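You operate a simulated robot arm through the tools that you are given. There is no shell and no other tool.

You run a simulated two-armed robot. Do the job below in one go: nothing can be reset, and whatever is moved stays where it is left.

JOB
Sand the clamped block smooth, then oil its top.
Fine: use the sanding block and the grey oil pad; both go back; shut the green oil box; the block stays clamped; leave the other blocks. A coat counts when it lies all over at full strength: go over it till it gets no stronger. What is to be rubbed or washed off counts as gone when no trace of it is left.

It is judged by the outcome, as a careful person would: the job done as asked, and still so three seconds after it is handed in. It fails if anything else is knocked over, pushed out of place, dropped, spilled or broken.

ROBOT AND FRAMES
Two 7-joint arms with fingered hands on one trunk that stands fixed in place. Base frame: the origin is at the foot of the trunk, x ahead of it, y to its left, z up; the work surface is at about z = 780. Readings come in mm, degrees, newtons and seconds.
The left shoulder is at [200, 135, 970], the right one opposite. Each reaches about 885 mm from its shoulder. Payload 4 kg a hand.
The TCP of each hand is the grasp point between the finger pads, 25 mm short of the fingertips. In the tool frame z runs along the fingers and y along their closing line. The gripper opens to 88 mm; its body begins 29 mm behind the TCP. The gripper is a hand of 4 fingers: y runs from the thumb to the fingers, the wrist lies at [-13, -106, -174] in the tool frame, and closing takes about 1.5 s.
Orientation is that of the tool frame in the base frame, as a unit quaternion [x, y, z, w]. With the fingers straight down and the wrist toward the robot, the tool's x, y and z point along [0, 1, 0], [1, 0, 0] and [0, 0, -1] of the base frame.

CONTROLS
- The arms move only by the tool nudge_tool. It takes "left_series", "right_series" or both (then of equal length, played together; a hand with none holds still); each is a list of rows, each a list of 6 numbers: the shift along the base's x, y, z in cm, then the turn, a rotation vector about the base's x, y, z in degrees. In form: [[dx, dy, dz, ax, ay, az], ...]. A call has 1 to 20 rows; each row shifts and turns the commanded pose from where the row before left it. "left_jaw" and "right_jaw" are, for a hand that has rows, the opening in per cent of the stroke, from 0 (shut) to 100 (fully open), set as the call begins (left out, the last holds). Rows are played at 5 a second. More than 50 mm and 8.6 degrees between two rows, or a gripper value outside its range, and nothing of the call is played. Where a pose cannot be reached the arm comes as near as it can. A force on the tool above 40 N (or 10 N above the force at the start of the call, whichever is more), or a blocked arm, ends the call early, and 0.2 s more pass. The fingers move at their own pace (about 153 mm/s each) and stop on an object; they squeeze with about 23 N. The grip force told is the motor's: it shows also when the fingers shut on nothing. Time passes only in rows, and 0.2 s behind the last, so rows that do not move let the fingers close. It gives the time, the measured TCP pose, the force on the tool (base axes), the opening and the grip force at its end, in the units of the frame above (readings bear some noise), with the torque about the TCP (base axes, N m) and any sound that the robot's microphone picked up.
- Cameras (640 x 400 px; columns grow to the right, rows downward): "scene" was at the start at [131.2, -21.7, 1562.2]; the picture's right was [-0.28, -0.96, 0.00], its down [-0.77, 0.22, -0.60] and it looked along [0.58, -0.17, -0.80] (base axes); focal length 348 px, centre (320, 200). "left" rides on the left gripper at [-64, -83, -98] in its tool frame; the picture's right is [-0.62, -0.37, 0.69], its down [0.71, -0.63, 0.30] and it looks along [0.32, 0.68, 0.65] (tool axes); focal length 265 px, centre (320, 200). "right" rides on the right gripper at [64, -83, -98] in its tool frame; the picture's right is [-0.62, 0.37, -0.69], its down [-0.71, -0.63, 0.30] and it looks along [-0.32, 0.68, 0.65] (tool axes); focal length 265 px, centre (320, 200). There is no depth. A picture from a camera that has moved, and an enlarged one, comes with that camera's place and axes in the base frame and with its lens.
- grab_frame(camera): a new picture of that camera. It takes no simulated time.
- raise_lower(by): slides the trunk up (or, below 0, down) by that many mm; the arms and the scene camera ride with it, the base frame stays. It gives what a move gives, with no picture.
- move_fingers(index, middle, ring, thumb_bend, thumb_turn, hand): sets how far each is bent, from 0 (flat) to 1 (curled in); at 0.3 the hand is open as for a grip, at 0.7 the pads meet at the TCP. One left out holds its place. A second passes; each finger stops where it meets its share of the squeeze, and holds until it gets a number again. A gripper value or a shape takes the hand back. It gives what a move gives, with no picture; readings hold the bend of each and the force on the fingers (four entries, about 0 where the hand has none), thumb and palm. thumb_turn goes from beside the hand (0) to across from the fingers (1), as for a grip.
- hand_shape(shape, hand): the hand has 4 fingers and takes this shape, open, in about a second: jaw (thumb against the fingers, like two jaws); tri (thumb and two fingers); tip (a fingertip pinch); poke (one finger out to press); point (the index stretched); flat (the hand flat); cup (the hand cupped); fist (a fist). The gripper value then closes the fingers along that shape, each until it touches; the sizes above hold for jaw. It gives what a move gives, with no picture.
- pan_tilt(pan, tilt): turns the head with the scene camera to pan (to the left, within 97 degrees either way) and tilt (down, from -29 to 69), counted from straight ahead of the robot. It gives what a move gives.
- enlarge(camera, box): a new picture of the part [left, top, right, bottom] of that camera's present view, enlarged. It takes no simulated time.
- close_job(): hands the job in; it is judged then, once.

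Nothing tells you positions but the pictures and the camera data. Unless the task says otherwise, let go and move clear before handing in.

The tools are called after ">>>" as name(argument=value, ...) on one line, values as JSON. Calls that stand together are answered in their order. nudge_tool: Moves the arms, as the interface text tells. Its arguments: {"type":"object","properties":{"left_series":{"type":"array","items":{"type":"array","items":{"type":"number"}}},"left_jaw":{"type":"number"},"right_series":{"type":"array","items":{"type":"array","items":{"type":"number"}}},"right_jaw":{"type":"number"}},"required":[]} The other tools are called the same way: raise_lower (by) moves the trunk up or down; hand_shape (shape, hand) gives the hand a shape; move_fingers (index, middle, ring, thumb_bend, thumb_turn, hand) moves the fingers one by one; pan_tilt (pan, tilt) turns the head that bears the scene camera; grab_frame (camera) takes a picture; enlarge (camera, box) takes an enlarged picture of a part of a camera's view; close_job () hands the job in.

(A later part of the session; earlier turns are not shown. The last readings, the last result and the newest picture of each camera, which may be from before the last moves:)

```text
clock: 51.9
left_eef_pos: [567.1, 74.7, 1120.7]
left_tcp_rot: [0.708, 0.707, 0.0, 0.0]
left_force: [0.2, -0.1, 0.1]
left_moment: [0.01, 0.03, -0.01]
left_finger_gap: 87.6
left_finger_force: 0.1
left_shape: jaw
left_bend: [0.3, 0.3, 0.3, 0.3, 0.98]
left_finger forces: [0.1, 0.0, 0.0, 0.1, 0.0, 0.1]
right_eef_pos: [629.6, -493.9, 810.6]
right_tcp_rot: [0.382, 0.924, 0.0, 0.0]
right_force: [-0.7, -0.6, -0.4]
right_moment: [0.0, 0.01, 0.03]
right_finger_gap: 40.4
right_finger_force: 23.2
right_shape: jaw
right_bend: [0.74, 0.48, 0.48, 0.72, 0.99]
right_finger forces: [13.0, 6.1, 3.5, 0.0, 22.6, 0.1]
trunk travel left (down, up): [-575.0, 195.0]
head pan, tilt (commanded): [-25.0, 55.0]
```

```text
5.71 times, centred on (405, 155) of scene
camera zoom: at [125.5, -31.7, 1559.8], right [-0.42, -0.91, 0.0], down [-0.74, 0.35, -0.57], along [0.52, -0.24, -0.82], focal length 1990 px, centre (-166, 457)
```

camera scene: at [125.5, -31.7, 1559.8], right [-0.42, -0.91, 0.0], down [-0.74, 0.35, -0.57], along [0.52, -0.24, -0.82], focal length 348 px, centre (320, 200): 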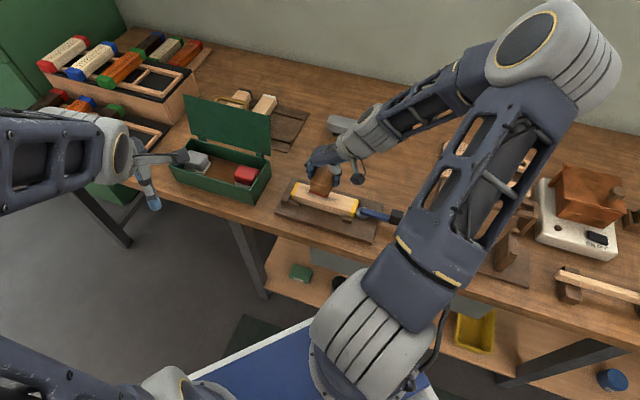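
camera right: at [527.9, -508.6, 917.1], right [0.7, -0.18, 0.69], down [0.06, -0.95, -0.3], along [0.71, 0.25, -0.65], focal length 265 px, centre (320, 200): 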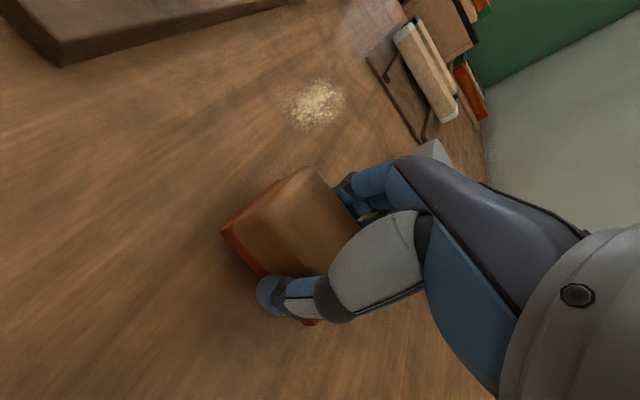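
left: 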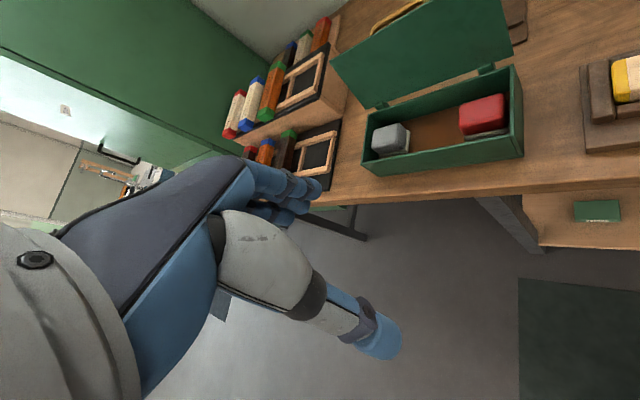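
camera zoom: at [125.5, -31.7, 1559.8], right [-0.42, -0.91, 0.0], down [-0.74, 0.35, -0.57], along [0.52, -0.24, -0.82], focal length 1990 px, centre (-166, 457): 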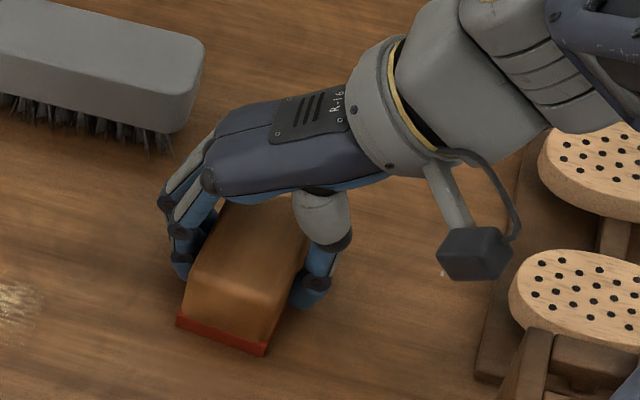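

>>> nudge_tool(right_series=[[0, 0, -0.15, 0, 0, 0], [0, 0, 0, 0, 0, 0]])

>>> nudge_tool(right_series=[[0, 0, -0.1, 0, 0, 0], [0, 0, 0, 0, 0, 0]])

```text
clock: 52.5
left_eef_pos: [567.0, 74.2, 1119.8]
left_tcp_rot: [0.707, 0.707, 0.0, 0.0]
left_force: [0.7, -0.3, 0.6]
left_moment: [-0.02, -0.03, 0.0]
left_finger_gap: 87.7
left_finger_force: 0.0
left_shape: jaw
left_bend: [0.3, 0.3, 0.3, 0.3, 0.98]
left_finger forces: [0.1, 0.0, 0.0, 0.0, 0.0, 0.0]
right_eef_pos: [629.5, -491.6, 808.9]
right_tcp_rot: [0.382, 0.924, 0.0, 0.0]
right_force: [-0.6, -0.5, -0.1]
right_moment: [-0.02, 0.03, -0.01]
right_finger_gap: 40.2
right_finger_force: 23.2
right_shape: jaw
right_bend: [0.74, 0.48, 0.48, 0.72, 0.99]
right_finger forces: [12.8, 6.2, 3.5, 0.1, 22.6, 0.0]
trunk travel left (down, up): [-575.0, 195.0]
head pan, tilt (commanded): [-25.0, 55.0]
```

```text
clock: 53.1
left_eef_pos: [566.2, 74.6, 1120.1]
left_tcp_rot: [0.707, 0.707, 0.0, 0.0]
left_force: [-0.5, -0.4, -0.4]
left_moment: [0.01, 0.01, -0.05]
left_finger_gap: 87.9
left_finger_force: 0.0
left_shape: jaw
left_bend: [0.3, 0.3, 0.3, 0.3, 0.98]
left_finger forces: [0.0, 0.0, 0.0, 0.0, 0.0, 0.0]
right_eef_pos: [630.1, -493.4, 808.6]
right_tcp_rot: [0.382, 0.924, 0.0, -0.001]
right_force: [-0.7, 0.5, 2.8]
right_moment: [0.01, 0.07, -0.03]
right_finger_gap: 40.2
right_finger_force: 22.8
right_shape: jaw
right_bend: [0.74, 0.48, 0.48, 0.72, 0.99]
right_finger forces: [12.9, 6.0, 3.3, 0.1, 22.9, 0.1]
trunk travel left (down, up): [-575.0, 195.0]
head pan, tilt (commanded): [-25.0, 55.0]
```

It is resting on the bench. I'll open the hand and lift straight up.

>>> nudge_tool(right_series=[[0, 0, 0, 0, 0, 0], [0, 0, 0, 0, 0, 0], [0, 0, 0, 0, 0, 0], [0, 0, 0, 0, 0, 0], [0, 0, 0, 0, 0, 0], [0, 0, 0, 0, 0, 0], [0, 0, 0, 0, 0, 0]], right_jaw=100)

>>> enlarge(camera="scene", box=[365, 120, 445, 190])

```text
clock: 54.7
left_eef_pos: [566.4, 75.1, 1119.0]
left_tcp_rot: [0.707, 0.707, 0.0, 0.0]
left_force: [0.3, -0.8, 0.0]
left_moment: [-0.03, 0.02, 0.0]
left_finger_gap: 87.8
left_finger_force: 0.2
left_shape: jaw
left_bend: [0.3, 0.3, 0.3, 0.3, 0.98]
left_finger forces: [0.0, 0.2, 0.0, 0.0, 0.0, 0.1]
right_eef_pos: [629.3, -493.8, 808.5]
right_tcp_rot: [0.383, 0.924, 0.0, 0.0]
right_force: [0.7, 0.6, 1.4]
right_moment: [0.01, 0.02, -0.03]
right_finger_gap: 87.8
right_finger_force: 0.2
right_shape: jaw
right_bend: [0.3, 0.3, 0.3, 0.3, 0.98]
right_finger forces: [0.0, 0.0, 0.1, 0.1, 0.0, 0.0]
trunk travel left (down, up): [-575.0, 195.0]
head pan, tilt (commanded): [-25.0, 55.0]
```

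```text
5.71 times, centred on (405, 155) of scene
camera zoom: at [125.5, -31.7, 1559.8], right [-0.42, -0.91, 0.0], down [-0.74, 0.35, -0.57], along [0.52, -0.24, -0.82], focal length 1990 px, centre (-166, 457)
```

zoom: 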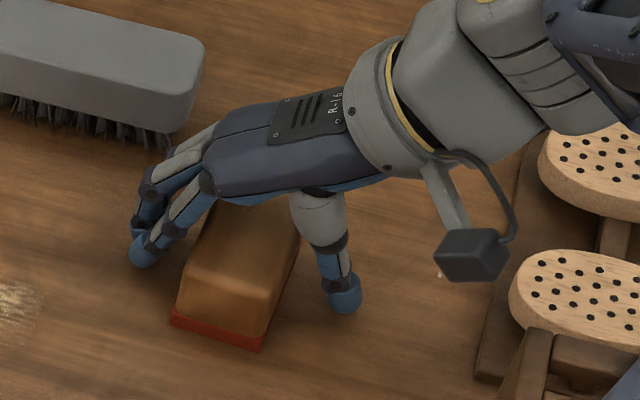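

The sanding block is back within a few mm of its old spot. I'll lift the right hand clear and then survey the oil box with the left camera.

>>> nudge_tool(right_series=[[0, 0, 2, 0, 0, 0], [0, 0, 3, 0, 0, 0], [0, 0, 4, 0, 0, 0], [0, 0, 4, 0, 0, 0], [0, 0, 4, 0, 0, 0], [-2, -1, 2, 0, 0, 0], [-3, -2, 0, 0, 0, 0], [-3, -2, 0, 0, 0, 0]])

>>> nudge_tool(left_series=[[1, -2.5, -3, 0, 0, 0], [1, -2.5, -3, 0, 0, 0], [1, -2.5, -3, 0, 0, 0], [1, -2.5, -3, 0, 0, 0], [1, -2.5, -2, 0, 0, 0], [0, -2.5, 0, 0, 0, 0]])

>>> grab_frame(camera="left")

>>> grab_frame(camera="scene")

```text
clock: 56.5
left_eef_pos: [566.1, 74.1, 1119.7]
left_tcp_rot: [0.706, 0.708, 0.0, 0.0]
left_force: [0.6, -0.3, -0.2]
left_moment: [0.02, 0.01, -0.01]
left_finger_gap: 87.4
left_finger_force: 0.1
left_shape: jaw
left_bend: [0.3, 0.3, 0.3, 0.3, 0.98]
left_finger forces: [0.0, 0.0, 0.0, 0.1, 0.0, 0.0]
right_eef_pos: [550.6, -542.8, 1002.4]
right_tcp_rot: [0.382, 0.924, 0.0, 0.0]
right_force: [0.9, -0.1, -0.3]
right_moment: [0.0, 0.05, 0.03]
right_finger_gap: 87.4
right_finger_force: 0.1
right_shape: jaw
right_bend: [0.3, 0.3, 0.3, 0.3, 0.98]
right_finger forces: [0.0, 0.0, 0.0, 0.1, 0.0, 0.0]
trunk travel left (down, up): [-575.0, 195.0]
head pan, tilt (commanded): [-25.0, 55.0]
```

```text
clock: 57.9
left_eef_pos: [616.7, -74.1, 979.7]
left_tcp_rot: [0.706, 0.708, 0.0, 0.001]
left_force: [0.9, 0.6, 0.0]
left_moment: [0.01, 0.03, -0.01]
left_finger_gap: 87.7
left_finger_force: 0.0
left_shape: jaw
left_bend: [0.3, 0.3, 0.3, 0.3, 0.98]
left_finger forces: [0.1, 0.0, 0.1, 0.0, 0.0, 0.0]
right_eef_pos: [548.7, -541.9, 1002.1]
right_tcp_rot: [0.383, 0.924, 0.0, 0.0]
right_force: [-0.5, -0.1, 0.0]
right_moment: [-0.02, -0.01, 0.01]
right_finger_gap: 87.8
right_finger_force: 0.1
right_shape: jaw
right_bend: [0.3, 0.3, 0.3, 0.3, 0.98]
right_finger forces: [0.1, 0.0, 0.0, 0.1, 0.1, 0.0]
trunk travel left (down, up): [-575.0, 195.0]
head pan, tilt (commanded): [-25.0, 55.0]
```

```text
taken
camera left: at [532.5, -138.3, 1077.6], right [-0.37, -0.62, -0.69], down [-0.63, 0.71, -0.3], along [0.68, 0.33, -0.65], focal length 265 px, centre (320, 200)
```

left: 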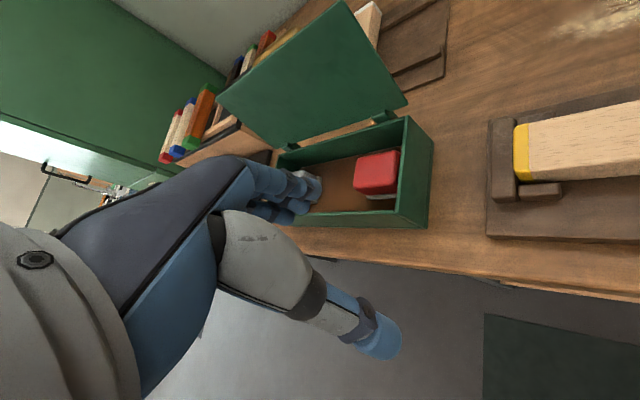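

```text
taken
camera scene: at [125.4, -31.5, 1559.9], right [-0.42, -0.91, 0.0], down [-0.74, 0.35, -0.57], along [0.52, -0.24, -0.82], focal length 348 px, centre (320, 200)
```

scene: 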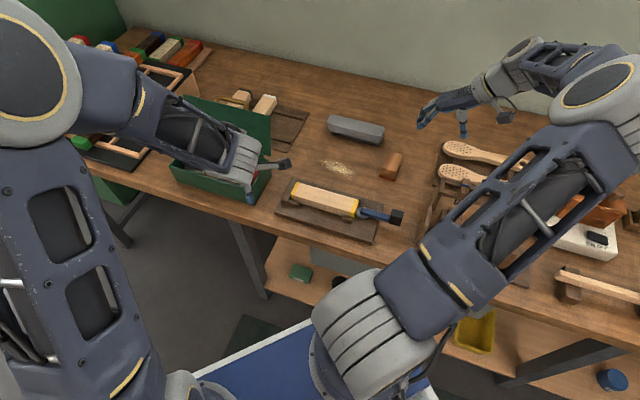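

The box is about 247 x 107 mm with its rim near z = 848, and the lid leans back. The left hand's fingers block the view of the grey pad, so I'll shift the hand to see it clearly.

>>> nudge_tool(left_series=[[0, 3, 2, 0, 0, 0], [1, 4, 1, 0, 0, 0], [2, 4, 0, 0, 0, 0], [2, 4, 0, 0, 0, 0], [2, 4, 0, 0, 0, 0], [2, 1, 0, 0, 0, 0]])

>>> grab_frame(camera="left")

>>> grab_frame(camera="scene")

```text
clock: 59.3
left_eef_pos: [703.0, 126.0, 1010.4]
left_tcp_rot: [0.708, 0.707, 0.0, 0.0]
left_force: [0.1, 0.0, 0.5]
left_moment: [0.0, -0.03, 0.01]
left_finger_gap: 87.7
left_finger_force: 0.1
left_shape: jaw
left_bend: [0.3, 0.3, 0.3, 0.3, 0.98]
left_finger forces: [0.0, 0.0, 0.0, 0.0, 0.1, 0.0]
right_eef_pos: [550.7, -542.0, 1002.4]
right_tcp_rot: [0.382, 0.924, 0.0, -0.001]
right_force: [0.2, -0.4, 0.8]
right_moment: [0.0, 0.01, -0.04]
right_finger_gap: 87.7
right_finger_force: 0.1
right_shape: jaw
right_bend: [0.3, 0.3, 0.3, 0.3, 0.98]
right_finger forces: [0.1, 0.0, 0.0, 0.0, 0.1, 0.0]
trunk travel left (down, up): [-575.0, 195.0]
head pan, tilt (commanded): [-25.0, 55.0]
```

```text
taken
camera left: at [619.3, 62.1, 1107.4], right [-0.37, -0.62, -0.69], down [-0.63, 0.72, -0.3], along [0.68, 0.32, -0.65], focal length 265 px, centre (320, 200)
```

left: 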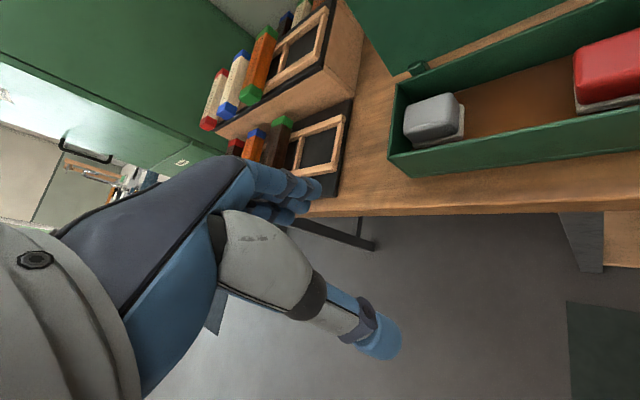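

```text
taken
camera scene: at [125.3, -31.8, 1559.9], right [-0.42, -0.91, 0.0], down [-0.74, 0.35, -0.57], along [0.52, -0.24, -0.82], focal length 348 px, centre (320, 200)
```

scene: 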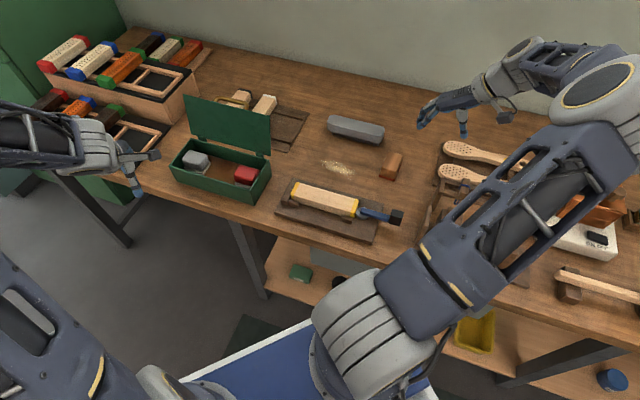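

>>> enlarge(camera="left", box=[370, 50, 530, 190])

>>> enlarge(camera="scene", box=[160, 90, 280, 210])

>>> enlarge(camera="scene", box=[165, 130, 235, 190])

```text
2.86 times, centred on (450, 120) of left
camera zoom: at [619.3, 62.1, 1107.4], right [-0.37, -0.62, -0.69], down [-0.63, 0.72, -0.3], along [0.68, 0.32, -0.65], focal length 758 px, centre (-51, 429)
```

zoom: 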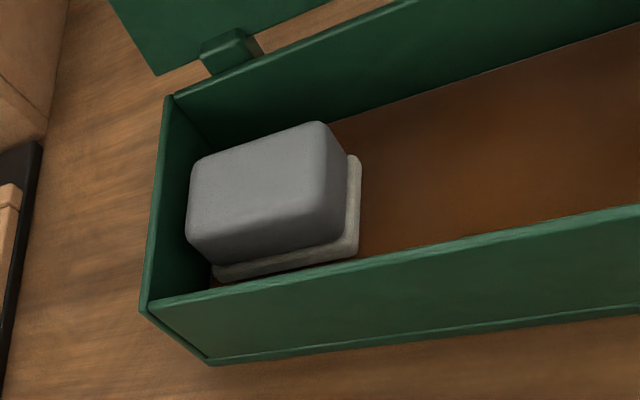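

```text
3.33 times, centred on (220, 150) of scene
camera zoom: at [125.3, -31.8, 1559.9], right [-0.42, -0.91, 0.0], down [-0.74, 0.35, -0.57], along [0.52, -0.24, -0.82], focal length 1161 px, centre (653, 367)
```

zoom: 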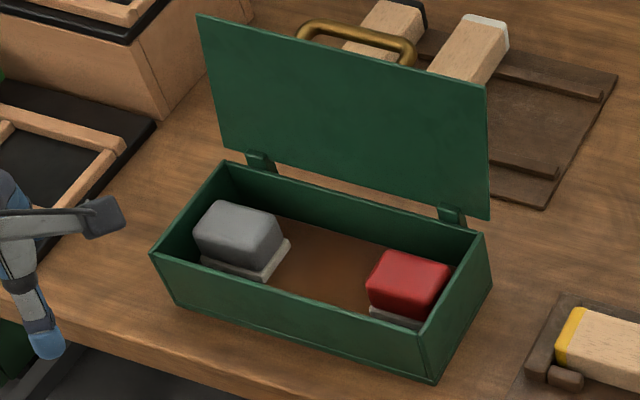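

```text
6.67 times, centred on (200, 160) of scene
camera zoom: at [125.3, -31.8, 1559.9], right [-0.42, -0.91, 0.0], down [-0.74, 0.35, -0.57], along [0.52, -0.24, -0.82], focal length 2322 px, centre (1120, 467)
```

zoom: 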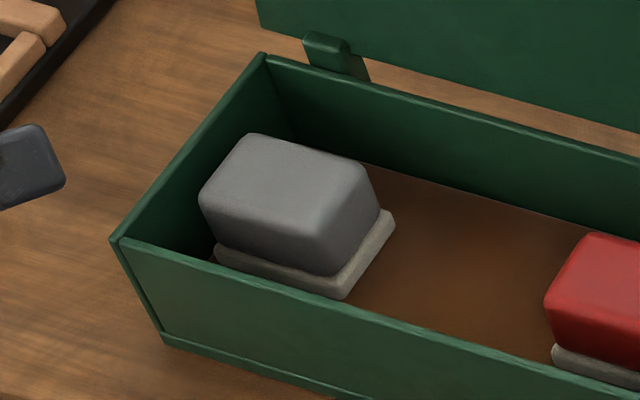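

The grey pad's grip is about 60 x 37 mm, centred near (876,8), right against the box's far-left end wall, so it must be gripped across its width with a part-closed hand. I'll turn the left hand -45° and hover high over it with the jaws at 60%.

>>> nudge_tool(left_series=[[2.6, -1.9, 0, 0, 0, -7.5], [2.6, -1.9, 0, 0, 0, -7.5], [2.6, -1.9, 0, 0, 0, -7.5], [2.6, -1.9, 0, 0, 0, -7.5], [2.6, -1.9, 0, 0, 0, -7.5], [2.6, -1.9, 0, 0, 0, -7.5], [0, 0, -2, 0, 0, 0], [0, 0, 0, 0, 0, 0]], left_jaw=60)

>>> grab_frame(camera="left")

>>> grab_frame(camera="scene")

>>> grab_frame(camera="right")

```text
clock: 61.1
left_eef_pos: [864.2, 9.1, 990.2]
left_tcp_rot: [0.924, 0.382, 0.0, 0.001]
left_force: [0.2, -0.6, -1.2]
left_moment: [-0.02, 0.01, -0.03]
left_finger_gap: 53.3
left_finger_force: 0.1
left_shape: jaw
left_bend: [0.29, 0.4, 0.37, 0.64, 1.0]
left_finger forces: [0.0, 0.0, 0.0, 0.1, 0.1, 0.0]
right_eef_pos: [550.4, -542.1, 1002.7]
right_tcp_rot: [0.382, 0.924, -0.001, 0.0]
right_force: [-0.3, 0.9, -0.7]
right_moment: [-0.01, -0.01, -0.01]
right_finger_gap: 87.9
right_finger_force: 0.0
right_shape: jaw
right_bend: [0.3, 0.3, 0.3, 0.3, 0.98]
right_finger forces: [0.1, 0.1, 0.0, 0.0, 0.0, 0.0]
trunk travel left (down, up): [-575.0, 195.0]
head pan, tilt (commanded): [-25.0, 55.0]
```

```text
taken
camera left: at [759.5, 24.1, 1087.6], right [-0.7, -0.18, -0.69], down [0.06, 0.95, -0.3], along [0.71, -0.25, -0.65], focal length 265 px, centre (320, 200)
```

left: 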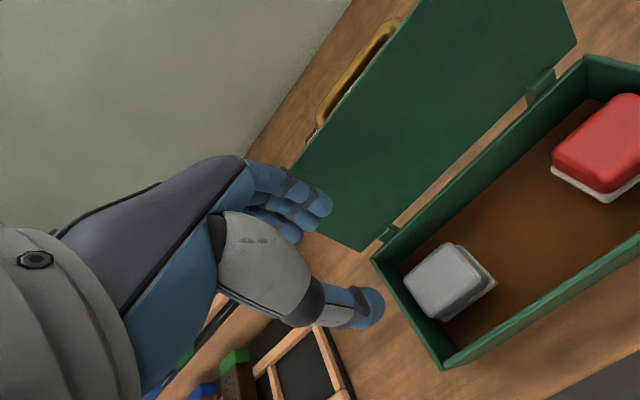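

```text
taken
camera scene: at [125.5, -31.7, 1559.8], right [-0.42, -0.91, 0.0], down [-0.74, 0.35, -0.57], along [0.52, -0.24, -0.82], focal length 348 px, centre (320, 200)
```

scene: 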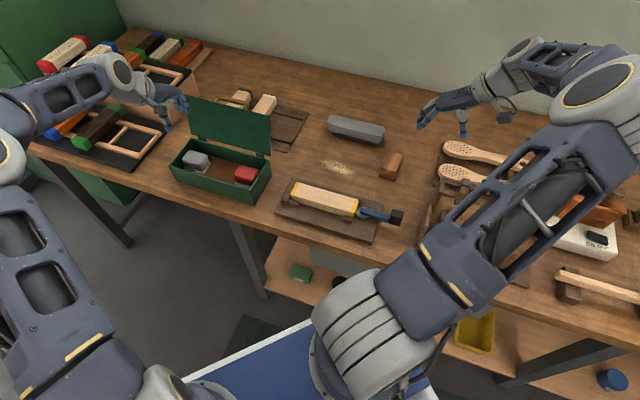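

```text
taken
camera right: at [446.1, -555.6, 1100.9], right [0.7, -0.18, 0.69], down [0.06, -0.95, -0.3], along [0.71, 0.25, -0.65], focal length 265 px, centre (320, 200)
```

right: 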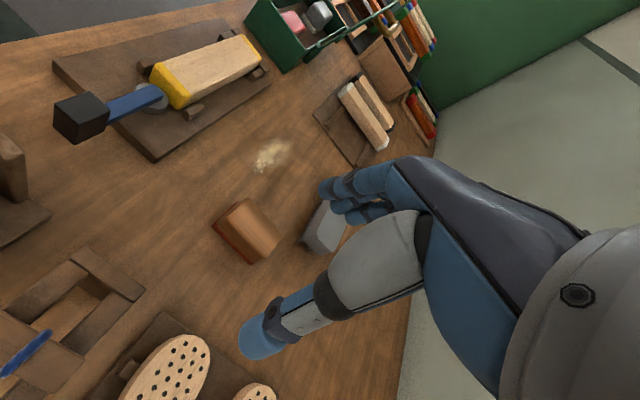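

>>> enlarge(camera="left", box=[360, 210, 540, 380])

>>> enlarge(camera="scene", box=[100, 50, 240, 180])

>>> enlarge(camera="left", box=[200, 140, 420, 340])

```text
2.35 times, centred on (450, 295) of left
camera zoom: at [759.5, 24.1, 1087.6], right [-0.7, -0.18, -0.69], down [0.06, 0.95, -0.3], along [0.71, -0.25, -0.65], focal length 624 px, centre (14, -24)
```

zoom: 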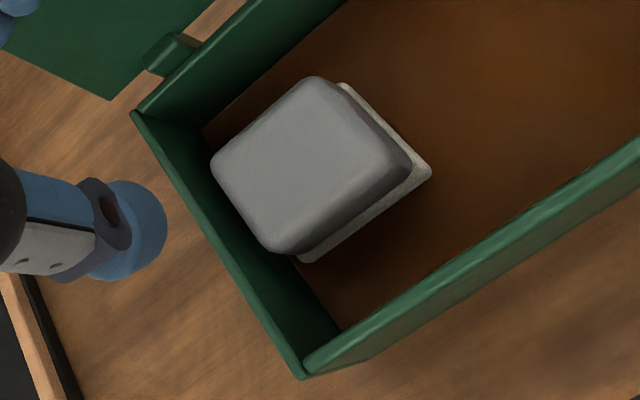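

```text
3.08 times, centred on (170, 115) of scene
camera zoom: at [125.5, -31.7, 1559.8], right [-0.42, -0.91, 0.0], down [-0.74, 0.35, -0.57], along [0.52, -0.24, -0.82], focal length 1072 px, centre (782, 462)
```

zoom: 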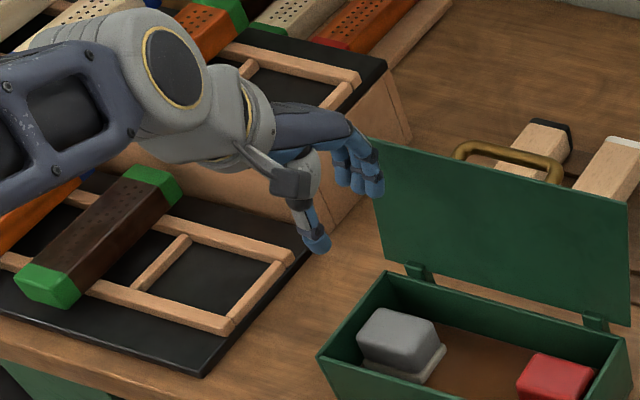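

```text
2.00 times, centred on (310, 240) of left
camera zoom: at [759.5, 24.1, 1087.6], right [-0.7, -0.18, -0.69], down [0.06, 0.95, -0.3], along [0.71, -0.25, -0.65], focal length 531 px, centre (340, 120)
```

zoom: 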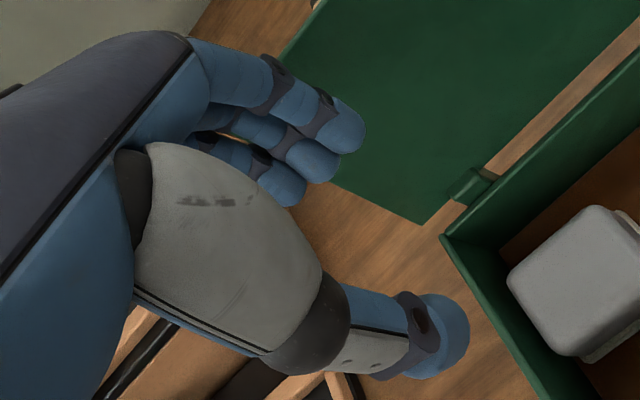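

The views agree that the box floor is near z = 800, the pad base about 63 x 44 mm and its grip about 56 x 38 mm, centred near (860,11), with roughly 26-30 mm free in front and behind. I'll descend to just above the rim and check how thumb and fingers line up.

>>> nudge_tool(left_series=[[-0.3, 0, -3, 0, 0, 0], [-0.3, 0, -3, 0, 0, 0], [-0.1, 0, -3, 0, 0, 0], [0, 0, 0, 0, 0, 0]])

>>> grab_frame(camera="left")

>>> enlarge(camera="scene", box=[120, 80, 240, 200])

>>> enlarge(camera="right", box=[240, 0, 440, 80])

```text
clock: 62.1
left_eef_pos: [855.0, 11.0, 896.8]
left_tcp_rot: [0.924, 0.382, 0.0, 0.0]
left_force: [-0.1, -1.0, 0.4]
left_moment: [0.03, 0.0, -0.02]
left_finger_gap: 53.2
left_finger_force: 0.2
left_shape: jaw
left_bend: [0.29, 0.4, 0.37, 0.64, 1.0]
left_finger forces: [0.0, 0.0, 0.1, 0.0, 0.0, 0.0]
right_eef_pos: [549.4, -541.1, 1003.5]
right_tcp_rot: [0.383, 0.924, 0.0, 0.0]
right_force: [-0.4, 0.5, 0.3]
right_moment: [0.02, -0.02, 0.04]
right_finger_gap: 87.4
right_finger_force: 0.0
right_shape: jaw
right_bend: [0.3, 0.3, 0.3, 0.3, 0.98]
right_finger forces: [0.0, 0.1, 0.0, 0.1, 0.0, 0.0]
trunk travel left (down, up): [-575.0, 195.0]
head pan, tilt (commanded): [-25.0, 55.0]
```

```text
taken
camera left: at [748.7, 25.3, 994.3], right [-0.7, -0.18, -0.69], down [0.06, 0.95, -0.3], along [0.71, -0.25, -0.65], focal length 265 px, centre (320, 200)
```

left: 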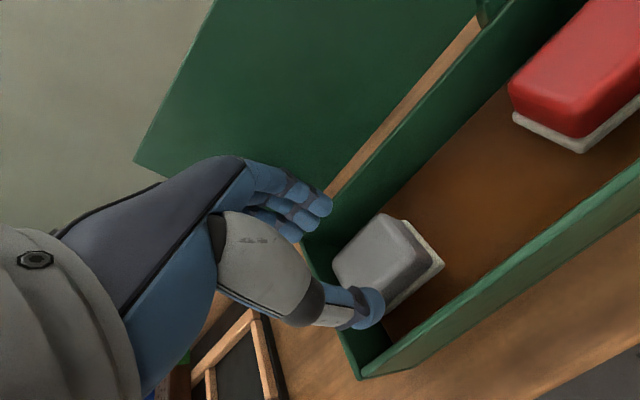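

```text
3.33 times, centred on (180, 140) of scene
camera zoom: at [125.5, -31.7, 1559.8], right [-0.42, -0.91, 0.0], down [-0.74, 0.35, -0.57], along [0.52, -0.24, -0.82], focal length 1161 px, centre (787, 400)
```

zoom: 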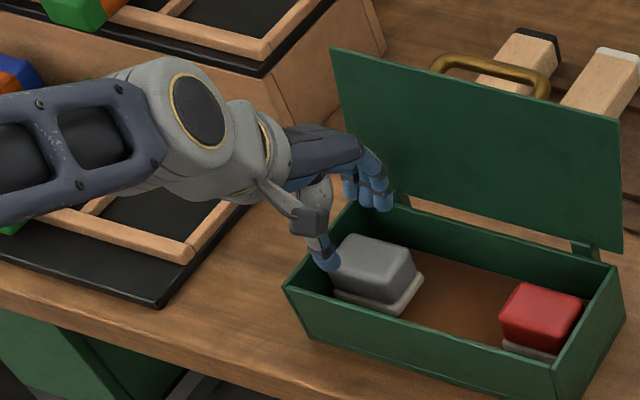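

```text
3.20 times, centred on (340, 40) of right
camera zoom: at [446.2, -555.6, 1100.9], right [0.7, -0.18, 0.69], down [0.06, -0.95, -0.3], along [0.71, 0.25, -0.65], focal length 849 px, centre (256, 712)
```

zoom: 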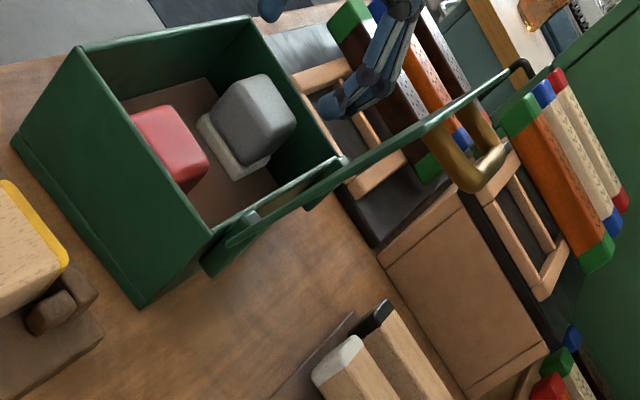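

>>> enlarge(camera="left", box=[290, 180, 470, 390])

>>> enlarge(camera="scene", box=[165, 110, 235, 190])

```text
1.90 times, centred on (380, 285) of left
camera zoom: at [748.7, 25.3, 994.3], right [-0.7, -0.18, -0.69], down [0.06, 0.95, -0.3], along [0.71, -0.25, -0.65], focal length 506 px, centre (206, 38)
```

zoom: 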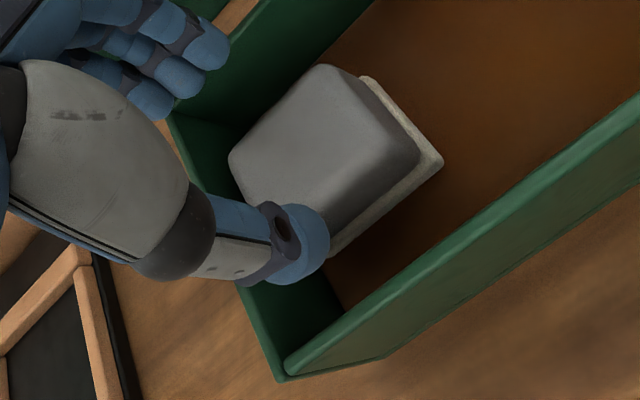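

```text
5.00 times, centred on (200, 150) of scene
camera zoom: at [125.5, -31.7, 1559.8], right [-0.42, -0.91, 0.0], down [-0.74, 0.35, -0.57], along [0.52, -0.24, -0.82], focal length 1742 px, centre (920, 450)
```

zoom: 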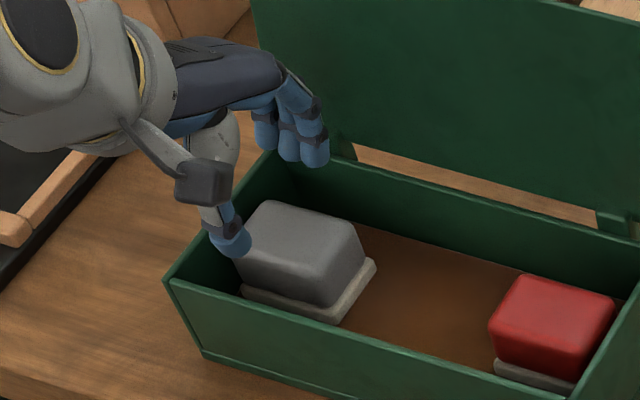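

Projection shows the three fingers sit about 10 mm toward the end wall from the TCP and the thumb centred, so I'll shift the hand 8 mm away from the wall and lower it part-way.

>>> nudge_tool(left_series=[[-0.4, -0.8, 0, 0, 0, 0], [0, 0, -1.5, 0, 0, 0], [0, 0, -1.5, 0, 0, 0], [0, 0, 0, 0, 0, 0]])

>>> enlarge(camera="left", box=[240, 160, 450, 390])

>>> enlarge(camera="scene", box=[165, 110, 235, 190])

```text
clock: 63.1
left_eef_pos: [851.2, 3.2, 869.8]
left_tcp_rot: [0.924, 0.384, 0.0, 0.0]
left_force: [0.0, 0.1, -0.2]
left_moment: [-0.02, -0.02, 0.0]
left_finger_gap: 53.3
left_finger_force: 0.0
left_shape: jaw
left_bend: [0.29, 0.4, 0.37, 0.64, 1.0]
left_finger forces: [0.1, 0.1, 0.0, 0.0, 0.1, 0.0]
right_eef_pos: [550.0, -542.6, 1002.3]
right_tcp_rot: [0.382, 0.924, 0.001, 0.0]
right_force: [0.1, 0.1, -0.7]
right_moment: [-0.01, -0.01, -0.04]
right_finger_gap: 87.7
right_finger_force: 0.0
right_shape: jaw
right_bend: [0.3, 0.3, 0.3, 0.3, 0.98]
right_finger forces: [0.0, 0.1, 0.1, 0.0, 0.0, 0.1]
trunk travel left (down, up): [-575.0, 195.0]
head pan, tilt (commanded): [-25.0, 55.0]
```

```text
1.74 times, centred on (345, 275) of left
camera zoom: at [746.4, 18.5, 967.3], right [-0.7, -0.18, -0.69], down [0.06, 0.95, -0.3], along [0.71, -0.25, -0.65], focal length 462 px, centre (276, 70)
```

zoom: 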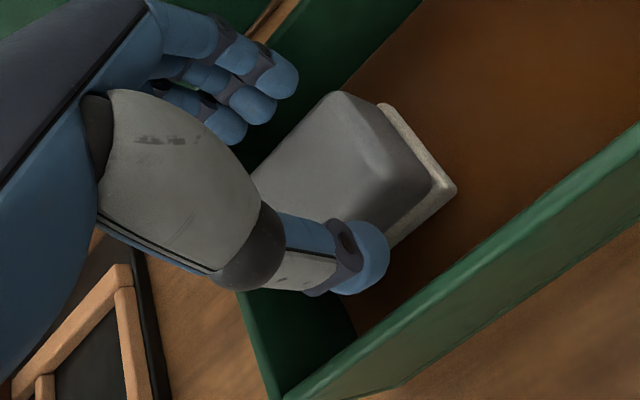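

```text
5.00 times, centred on (200, 150) of scene
camera zoom: at [125.5, -31.7, 1559.8], right [-0.42, -0.91, 0.0], down [-0.74, 0.35, -0.57], along [0.52, -0.24, -0.82], focal length 1742 px, centre (920, 450)
```

zoom: 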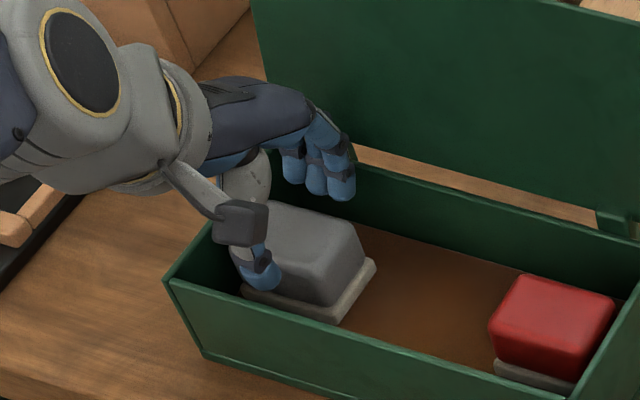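

Fingers are inside the back wall and the thumb inside the front wall. Continuing down in small steps while watching force.

>>> nudge_tool(left_series=[[0, 0, -1, 0, 0, 0], [0, 0, -0.8, 0, 0, 0], [0, 0, 0, 0, 0, 0]])

>>> nudge_tool(left_series=[[0, 0, -0.6, 0, 0, 0], [0, 0, -0.6, 0, 0, 0], [0, 0, 0, 0, 0, 0]])

>>> enlarge(camera="left", box=[240, 160, 450, 390])

>>> enlarge(camera="scene", box=[165, 110, 235, 190])

```text
clock: 63.9
left_eef_pos: [850.5, 2.6, 852.5]
left_tcp_rot: [0.924, 0.383, 0.0, 0.0]
left_force: [0.3, -0.3, -0.2]
left_moment: [0.01, 0.0, 0.01]
left_finger_gap: 53.1
left_finger_force: 0.0
left_shape: jaw
left_bend: [0.29, 0.4, 0.37, 0.64, 1.0]
left_finger forces: [0.0, 0.0, 0.1, 0.0, 0.1, 0.0]
right_eef_pos: [550.3, -542.7, 1002.4]
right_tcp_rot: [0.382, 0.924, 0.0, 0.0]
right_force: [0.2, 1.0, 0.6]
right_moment: [0.02, -0.01, -0.01]
right_finger_gap: 87.8
right_finger_force: 0.0
right_shape: jaw
right_bend: [0.3, 0.3, 0.3, 0.3, 0.98]
right_finger forces: [0.0, 0.0, 0.0, 0.1, 0.1, 0.0]
trunk travel left (down, up): [-575.0, 195.0]
head pan, tilt (commanded): [-25.0, 55.0]
```

```text
clock: 64.7
left_eef_pos: [852.0, 4.0, 841.4]
left_tcp_rot: [0.923, 0.384, 0.0, 0.0]
left_force: [-3.0, 2.7, 1.4]
left_moment: [-0.08, -0.15, 0.08]
left_finger_gap: 52.4
left_finger_force: 0.0
left_shape: jaw
left_bend: [0.29, 0.42, 0.37, 0.64, 1.0]
left_finger forces: [0.0, 4.5, 0.0, 0.1, 0.1, 0.0]
right_eef_pos: [549.2, -542.1, 1002.4]
right_tcp_rot: [0.383, 0.924, 0.001, 0.0]
right_force: [0.0, -0.1, -0.4]
right_moment: [0.01, 0.0, -0.02]
right_finger_gap: 87.9
right_finger_force: 0.1
right_shape: jaw
right_bend: [0.3, 0.3, 0.3, 0.3, 0.98]
right_finger forces: [0.1, 0.0, 0.1, 0.0, 0.1, 0.1]
trunk travel left (down, up): [-575.0, 195.0]
head pan, tilt (commanded): [-25.0, 55.0]
```

```text
1.74 times, centred on (345, 275) of left
camera zoom: at [746.0, 18.1, 938.9], right [-0.7, -0.18, -0.69], down [0.06, 0.95, -0.3], along [0.71, -0.25, -0.65], focal length 462 px, centre (276, 70)
```

zoom: 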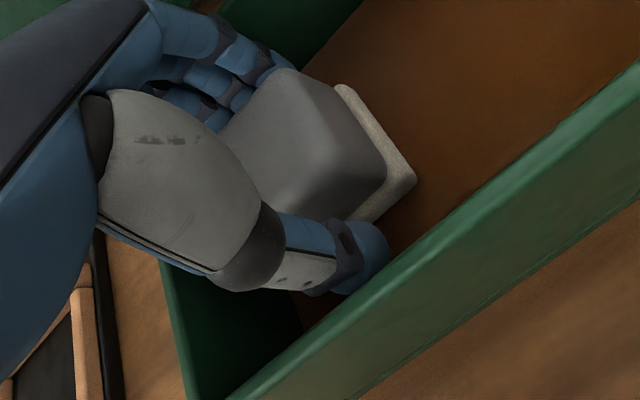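

```text
5.00 times, centred on (200, 150) of scene
camera zoom: at [125.3, -31.6, 1559.9], right [-0.42, -0.91, 0.0], down [-0.74, 0.35, -0.57], along [0.52, -0.24, -0.82], focal length 1742 px, centre (920, 450)
```

zoom: 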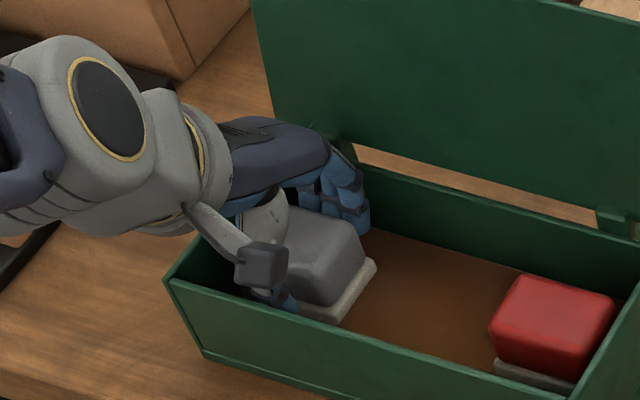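

A light touch (about 4 N) on the middle finger pushes the hand forward, so its back brushes the rear wall or hinge. I'll shift 3-4 mm toward the front.

>>> nudge_tool(left_series=[[-0.28, 0.28, 0.1, 0, 0, 0], [0, 0, 0, 0, 0, 0]])

```text
clock: 65.3
left_eef_pos: [848.3, 5.1, 841.5]
left_tcp_rot: [0.924, 0.383, 0.0, 0.0]
left_force: [1.4, -0.4, -0.5]
left_moment: [-0.04, 0.02, -0.02]
left_finger_gap: 53.1
left_finger_force: 0.0
left_shape: jaw
left_bend: [0.29, 0.4, 0.37, 0.64, 1.0]
left_finger forces: [0.1, 0.2, 0.0, 0.1, 0.0, 0.0]
right_eef_pos: [550.2, -542.2, 1003.3]
right_tcp_rot: [0.383, 0.924, 0.0, 0.0]
right_force: [0.4, 0.6, 0.7]
right_moment: [-0.02, 0.02, 0.03]
right_finger_gap: 87.4
right_finger_force: 0.1
right_shape: jaw
right_bend: [0.3, 0.3, 0.3, 0.3, 0.98]
right_finger forces: [0.0, 0.0, 0.0, 0.1, 0.0, 0.1]
trunk travel left (down, up): [-575.0, 195.0]
head pan, tilt (commanded): [-25.0, 55.0]
```

>>> nudge_tool(left_series=[[0, 0, -0.4, 0, 0, 0], [0, 0, -0.3, 0, 0, 0], [0, 0, 0, 0, 0, 0]])

>>> enlarge(camera="left", box=[240, 160, 450, 390])

>>> enlarge(camera="scene", box=[165, 110, 235, 190])

```text
clock: 66.1
left_eef_pos: [847.6, 6.9, 835.0]
left_tcp_rot: [0.924, 0.383, 0.001, 0.0]
left_force: [0.7, -0.7, 0.0]
left_moment: [0.05, -0.01, -0.01]
left_finger_gap: 53.3
left_finger_force: 0.1
left_shape: jaw
left_bend: [0.29, 0.4, 0.37, 0.64, 1.0]
left_finger forces: [0.0, 0.0, 0.1, 0.0, 0.0, 0.0]
right_eef_pos: [549.7, -543.5, 1002.0]
right_tcp_rot: [0.382, 0.924, 0.0, 0.0]
right_force: [0.0, 0.1, 0.5]
right_moment: [0.0, -0.01, -0.02]
right_finger_gap: 87.9
right_finger_force: 0.0
right_shape: jaw
right_bend: [0.3, 0.3, 0.3, 0.3, 0.98]
right_finger forces: [0.1, 0.0, 0.0, 0.0, 0.0, 0.0]
trunk travel left (down, up): [-575.0, 195.0]
head pan, tilt (commanded): [-25.0, 55.0]
```

```text
1.74 times, centred on (345, 275) of left
camera zoom: at [743.5, 21.3, 932.2], right [-0.7, -0.18, -0.69], down [0.06, 0.95, -0.3], along [0.71, -0.25, -0.65], focal length 462 px, centre (276, 70)
```

zoom: 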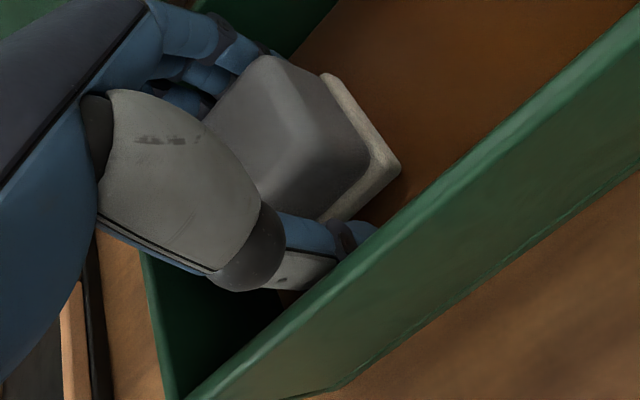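

```text
5.00 times, centred on (200, 150) of scene
camera zoom: at [125.5, -31.7, 1559.8], right [-0.42, -0.91, 0.0], down [-0.74, 0.35, -0.57], along [0.52, -0.24, -0.82], focal length 1742 px, centre (920, 450)
```

zoom: 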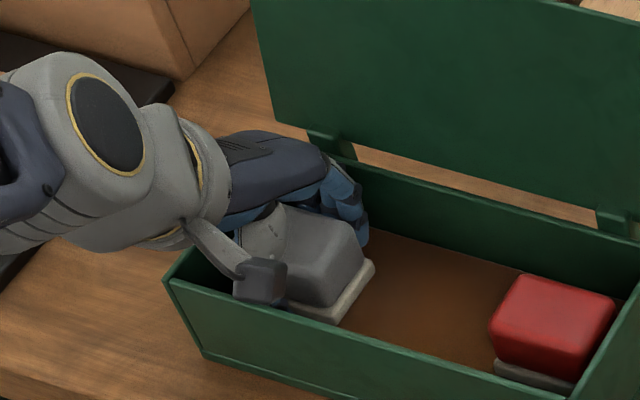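

No contact now at grip depth. Closing the left hand on the grey pad.

>>> nudge_tool(left_series=[[0, 0, 0, 0, 0, 0], [0, 0, 0, 0, 0, 0], [0, 0, 0, 0, 0, 0], [0, 0, 0, 0, 0, 0], [0, 0, 0, 0, 0, 0], [0, 0, 0, 0, 0, 0], [0, 0, 0, 0, 0, 0], [0, 0, 0, 0, 0, 0]], left_jaw=0)

>>> enlarge(camera="left", box=[240, 160, 450, 390])

>>> enlarge(camera="scene", box=[165, 110, 235, 190])

```text
clock: 67.9
left_eef_pos: [847.9, 7.1, 834.3]
left_tcp_rot: [0.924, 0.383, 0.0, 0.0]
left_force: [-0.4, 0.2, -0.7]
left_moment: [-0.01, 0.01, 0.0]
left_finger_gap: 40.1
left_finger_force: 23.5
left_shape: jaw
left_bend: [0.74, 0.47, 0.44, 0.71, 1.0]
left_finger forces: [11.9, 6.4, 2.8, 0.0, 21.0, 0.0]
right_eef_pos: [550.1, -543.4, 1001.2]
right_tcp_rot: [0.382, 0.924, 0.0, 0.0]
right_force: [-0.5, 0.5, -0.1]
right_moment: [0.03, 0.01, 0.01]
right_finger_gap: 87.5
right_finger_force: 0.0
right_shape: jaw
right_bend: [0.3, 0.3, 0.3, 0.3, 0.98]
right_finger forces: [0.0, 0.0, 0.0, 0.1, 0.0, 0.0]
trunk travel left (down, up): [-575.0, 195.0]
head pan, tilt (commanded): [-25.0, 55.0]
```

```text
1.74 times, centred on (345, 275) of left
camera zoom: at [743.6, 21.4, 932.4], right [-0.7, -0.18, -0.69], down [0.06, 0.95, -0.3], along [0.71, -0.25, -0.65], focal length 462 px, centre (276, 70)
```

zoom: 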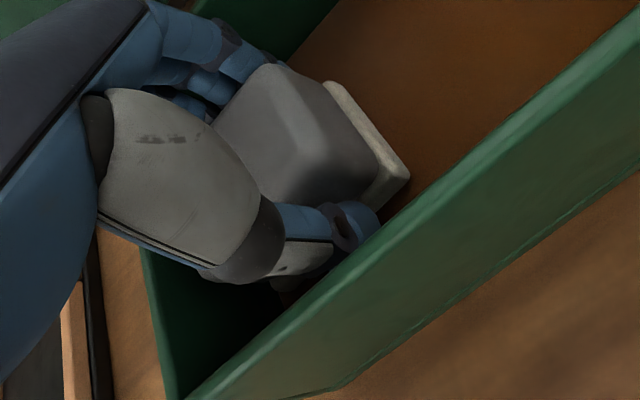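

```text
5.00 times, centred on (200, 150) of scene
camera zoom: at [125.5, -31.7, 1559.8], right [-0.42, -0.91, 0.0], down [-0.74, 0.35, -0.57], along [0.52, -0.24, -0.82], focal length 1742 px, centre (920, 450)
```

zoom: 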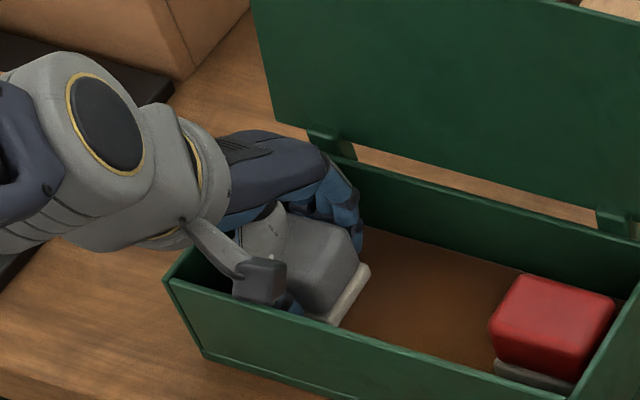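

The pad is gripped (gap 40 mm, 23 N). Lifting straight up out of the box.

>>> nudge_tool(left_series=[[0, 0, 1, 0, 0, 0], [0, 0, 2, 0, 0, 0], [0, 0, 3, 0, 0, 0], [0, 0, 3, 0, 0, 0], [0, 0, 3, 0, 0, 0], [0, 0, 0, 0, 0, 0]])

>>> grab_frame(camera="left")

>>> enlarge(camera="scene", box=[120, 70, 280, 210])

```text
clock: 69.3
left_eef_pos: [848.0, 4.7, 955.1]
left_tcp_rot: [0.924, 0.384, 0.0, 0.0]
left_force: [0.3, -0.2, -1.1]
left_moment: [-0.05, 0.0, -0.01]
left_finger_gap: 40.4
left_finger_force: 23.3
left_shape: jaw
left_bend: [0.74, 0.47, 0.44, 0.71, 1.0]
left_finger forces: [11.8, 6.2, 2.9, 0.1, 21.0, 0.0]
right_eef_pos: [549.5, -541.1, 1001.6]
right_tcp_rot: [0.383, 0.924, 0.0, 0.0]
right_force: [0.2, 0.4, 0.5]
right_moment: [0.01, 0.01, -0.03]
right_finger_gap: 87.9
right_finger_force: 0.1
right_shape: jaw
right_bend: [0.3, 0.3, 0.3, 0.3, 0.98]
right_finger forces: [0.0, 0.1, 0.1, 0.0, 0.0, 0.2]
trunk travel left (down, up): [-575.0, 195.0]
head pan, tilt (commanded): [-25.0, 55.0]
```

```text
taken
camera left: at [742.4, 19.0, 1051.7], right [-0.7, -0.18, -0.69], down [0.06, 0.95, -0.3], along [0.71, -0.25, -0.65], focal length 265 px, centre (320, 200)
```

left: 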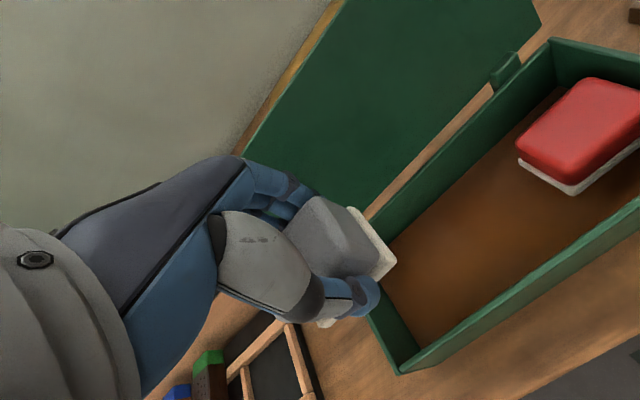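

```text
2.86 times, centred on (200, 140) of scene
camera zoom: at [125.6, -31.7, 1559.8], right [-0.42, -0.91, 0.0], down [-0.74, 0.35, -0.57], along [0.52, -0.24, -0.82], focal length 995 px, centre (663, 371)
```

zoom: 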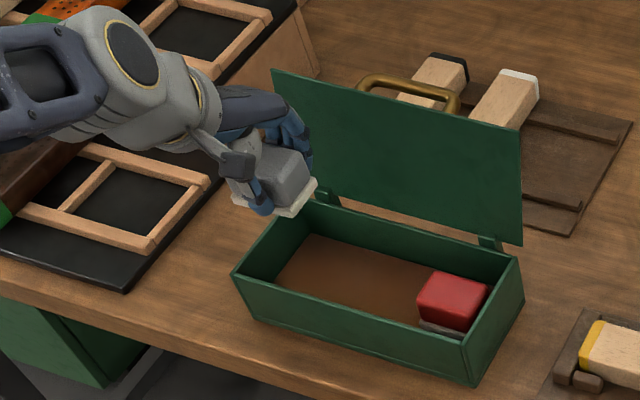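

The pad is held clear of the box; its centre sits about 12 mm along the bench from the TCP. I'll carry it over to the middle of the clamped block.

>>> nudge_tool(left_series=[[-2.94, -3.07, 0, 0, 0, 0], [-2.94, -3.07, 0, 0, 0, 0], [-2.94, -3.07, 0, 0, 0, 0], [-2.94, -3.07, 0, 0, 0, 0], [-2.94, -3.07, 0, 0, 0, 0], [-2.94, -3.07, 0, 0, 0, 0], [-2.94, -3.07, 0, 0, 0, 0], [-2.94, -3.07, 0, 0, 0, 0], [-2.94, -3.07, 0, 0, 0, 0], [0, 0, 0, 0, 0, 0]])

>>> grab_frame(camera="left")

>>> grab_frame(camera="scene")

```text
clock: 71.5
left_eef_pos: [581.4, -273.0, 953.3]
left_tcp_rot: [0.923, 0.384, 0.0, 0.0]
left_force: [0.4, 0.8, -0.1]
left_moment: [-0.02, 0.06, 0.01]
left_finger_gap: 40.0
left_finger_force: 23.0
left_shape: jaw
left_bend: [0.74, 0.47, 0.44, 0.71, 1.0]
left_finger forces: [11.9, 6.3, 2.7, 0.0, 20.8, 0.1]
right_eef_pos: [550.4, -542.8, 1002.9]
right_tcp_rot: [0.382, 0.924, 0.0, 0.0]
right_force: [0.4, -0.3, -1.0]
right_moment: [-0.01, -0.02, 0.0]
right_finger_gap: 87.8
right_finger_force: 0.1
right_shape: jaw
right_bend: [0.3, 0.3, 0.3, 0.3, 0.98]
right_finger forces: [0.0, 0.1, 0.0, 0.1, 0.0, 0.0]
trunk travel left (down, up): [-575.0, 195.0]
head pan, tilt (commanded): [-25.0, 55.0]
```

```text
taken
camera left: at [476.1, -258.9, 1050.8], right [-0.7, -0.18, -0.69], down [0.06, 0.95, -0.3], along [0.71, -0.25, -0.65], focal length 265 px, centre (320, 200)
```

left: 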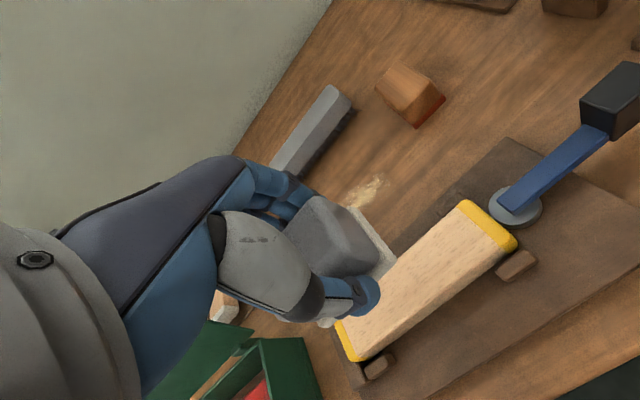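

```text
taken
camera scene: at [125.5, -31.7, 1559.8], right [-0.42, -0.91, 0.0], down [-0.74, 0.35, -0.57], along [0.52, -0.24, -0.82], focal length 348 px, centre (320, 200)
```

scene: 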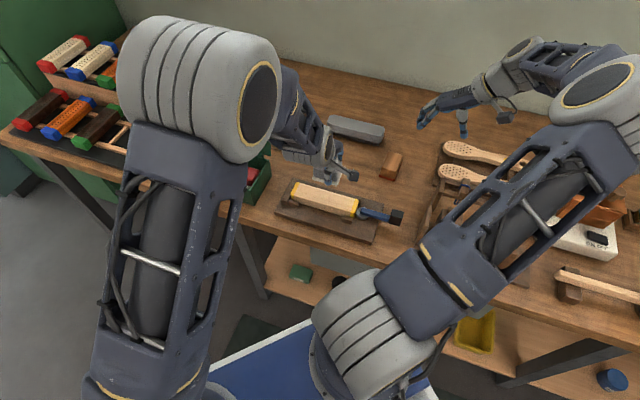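

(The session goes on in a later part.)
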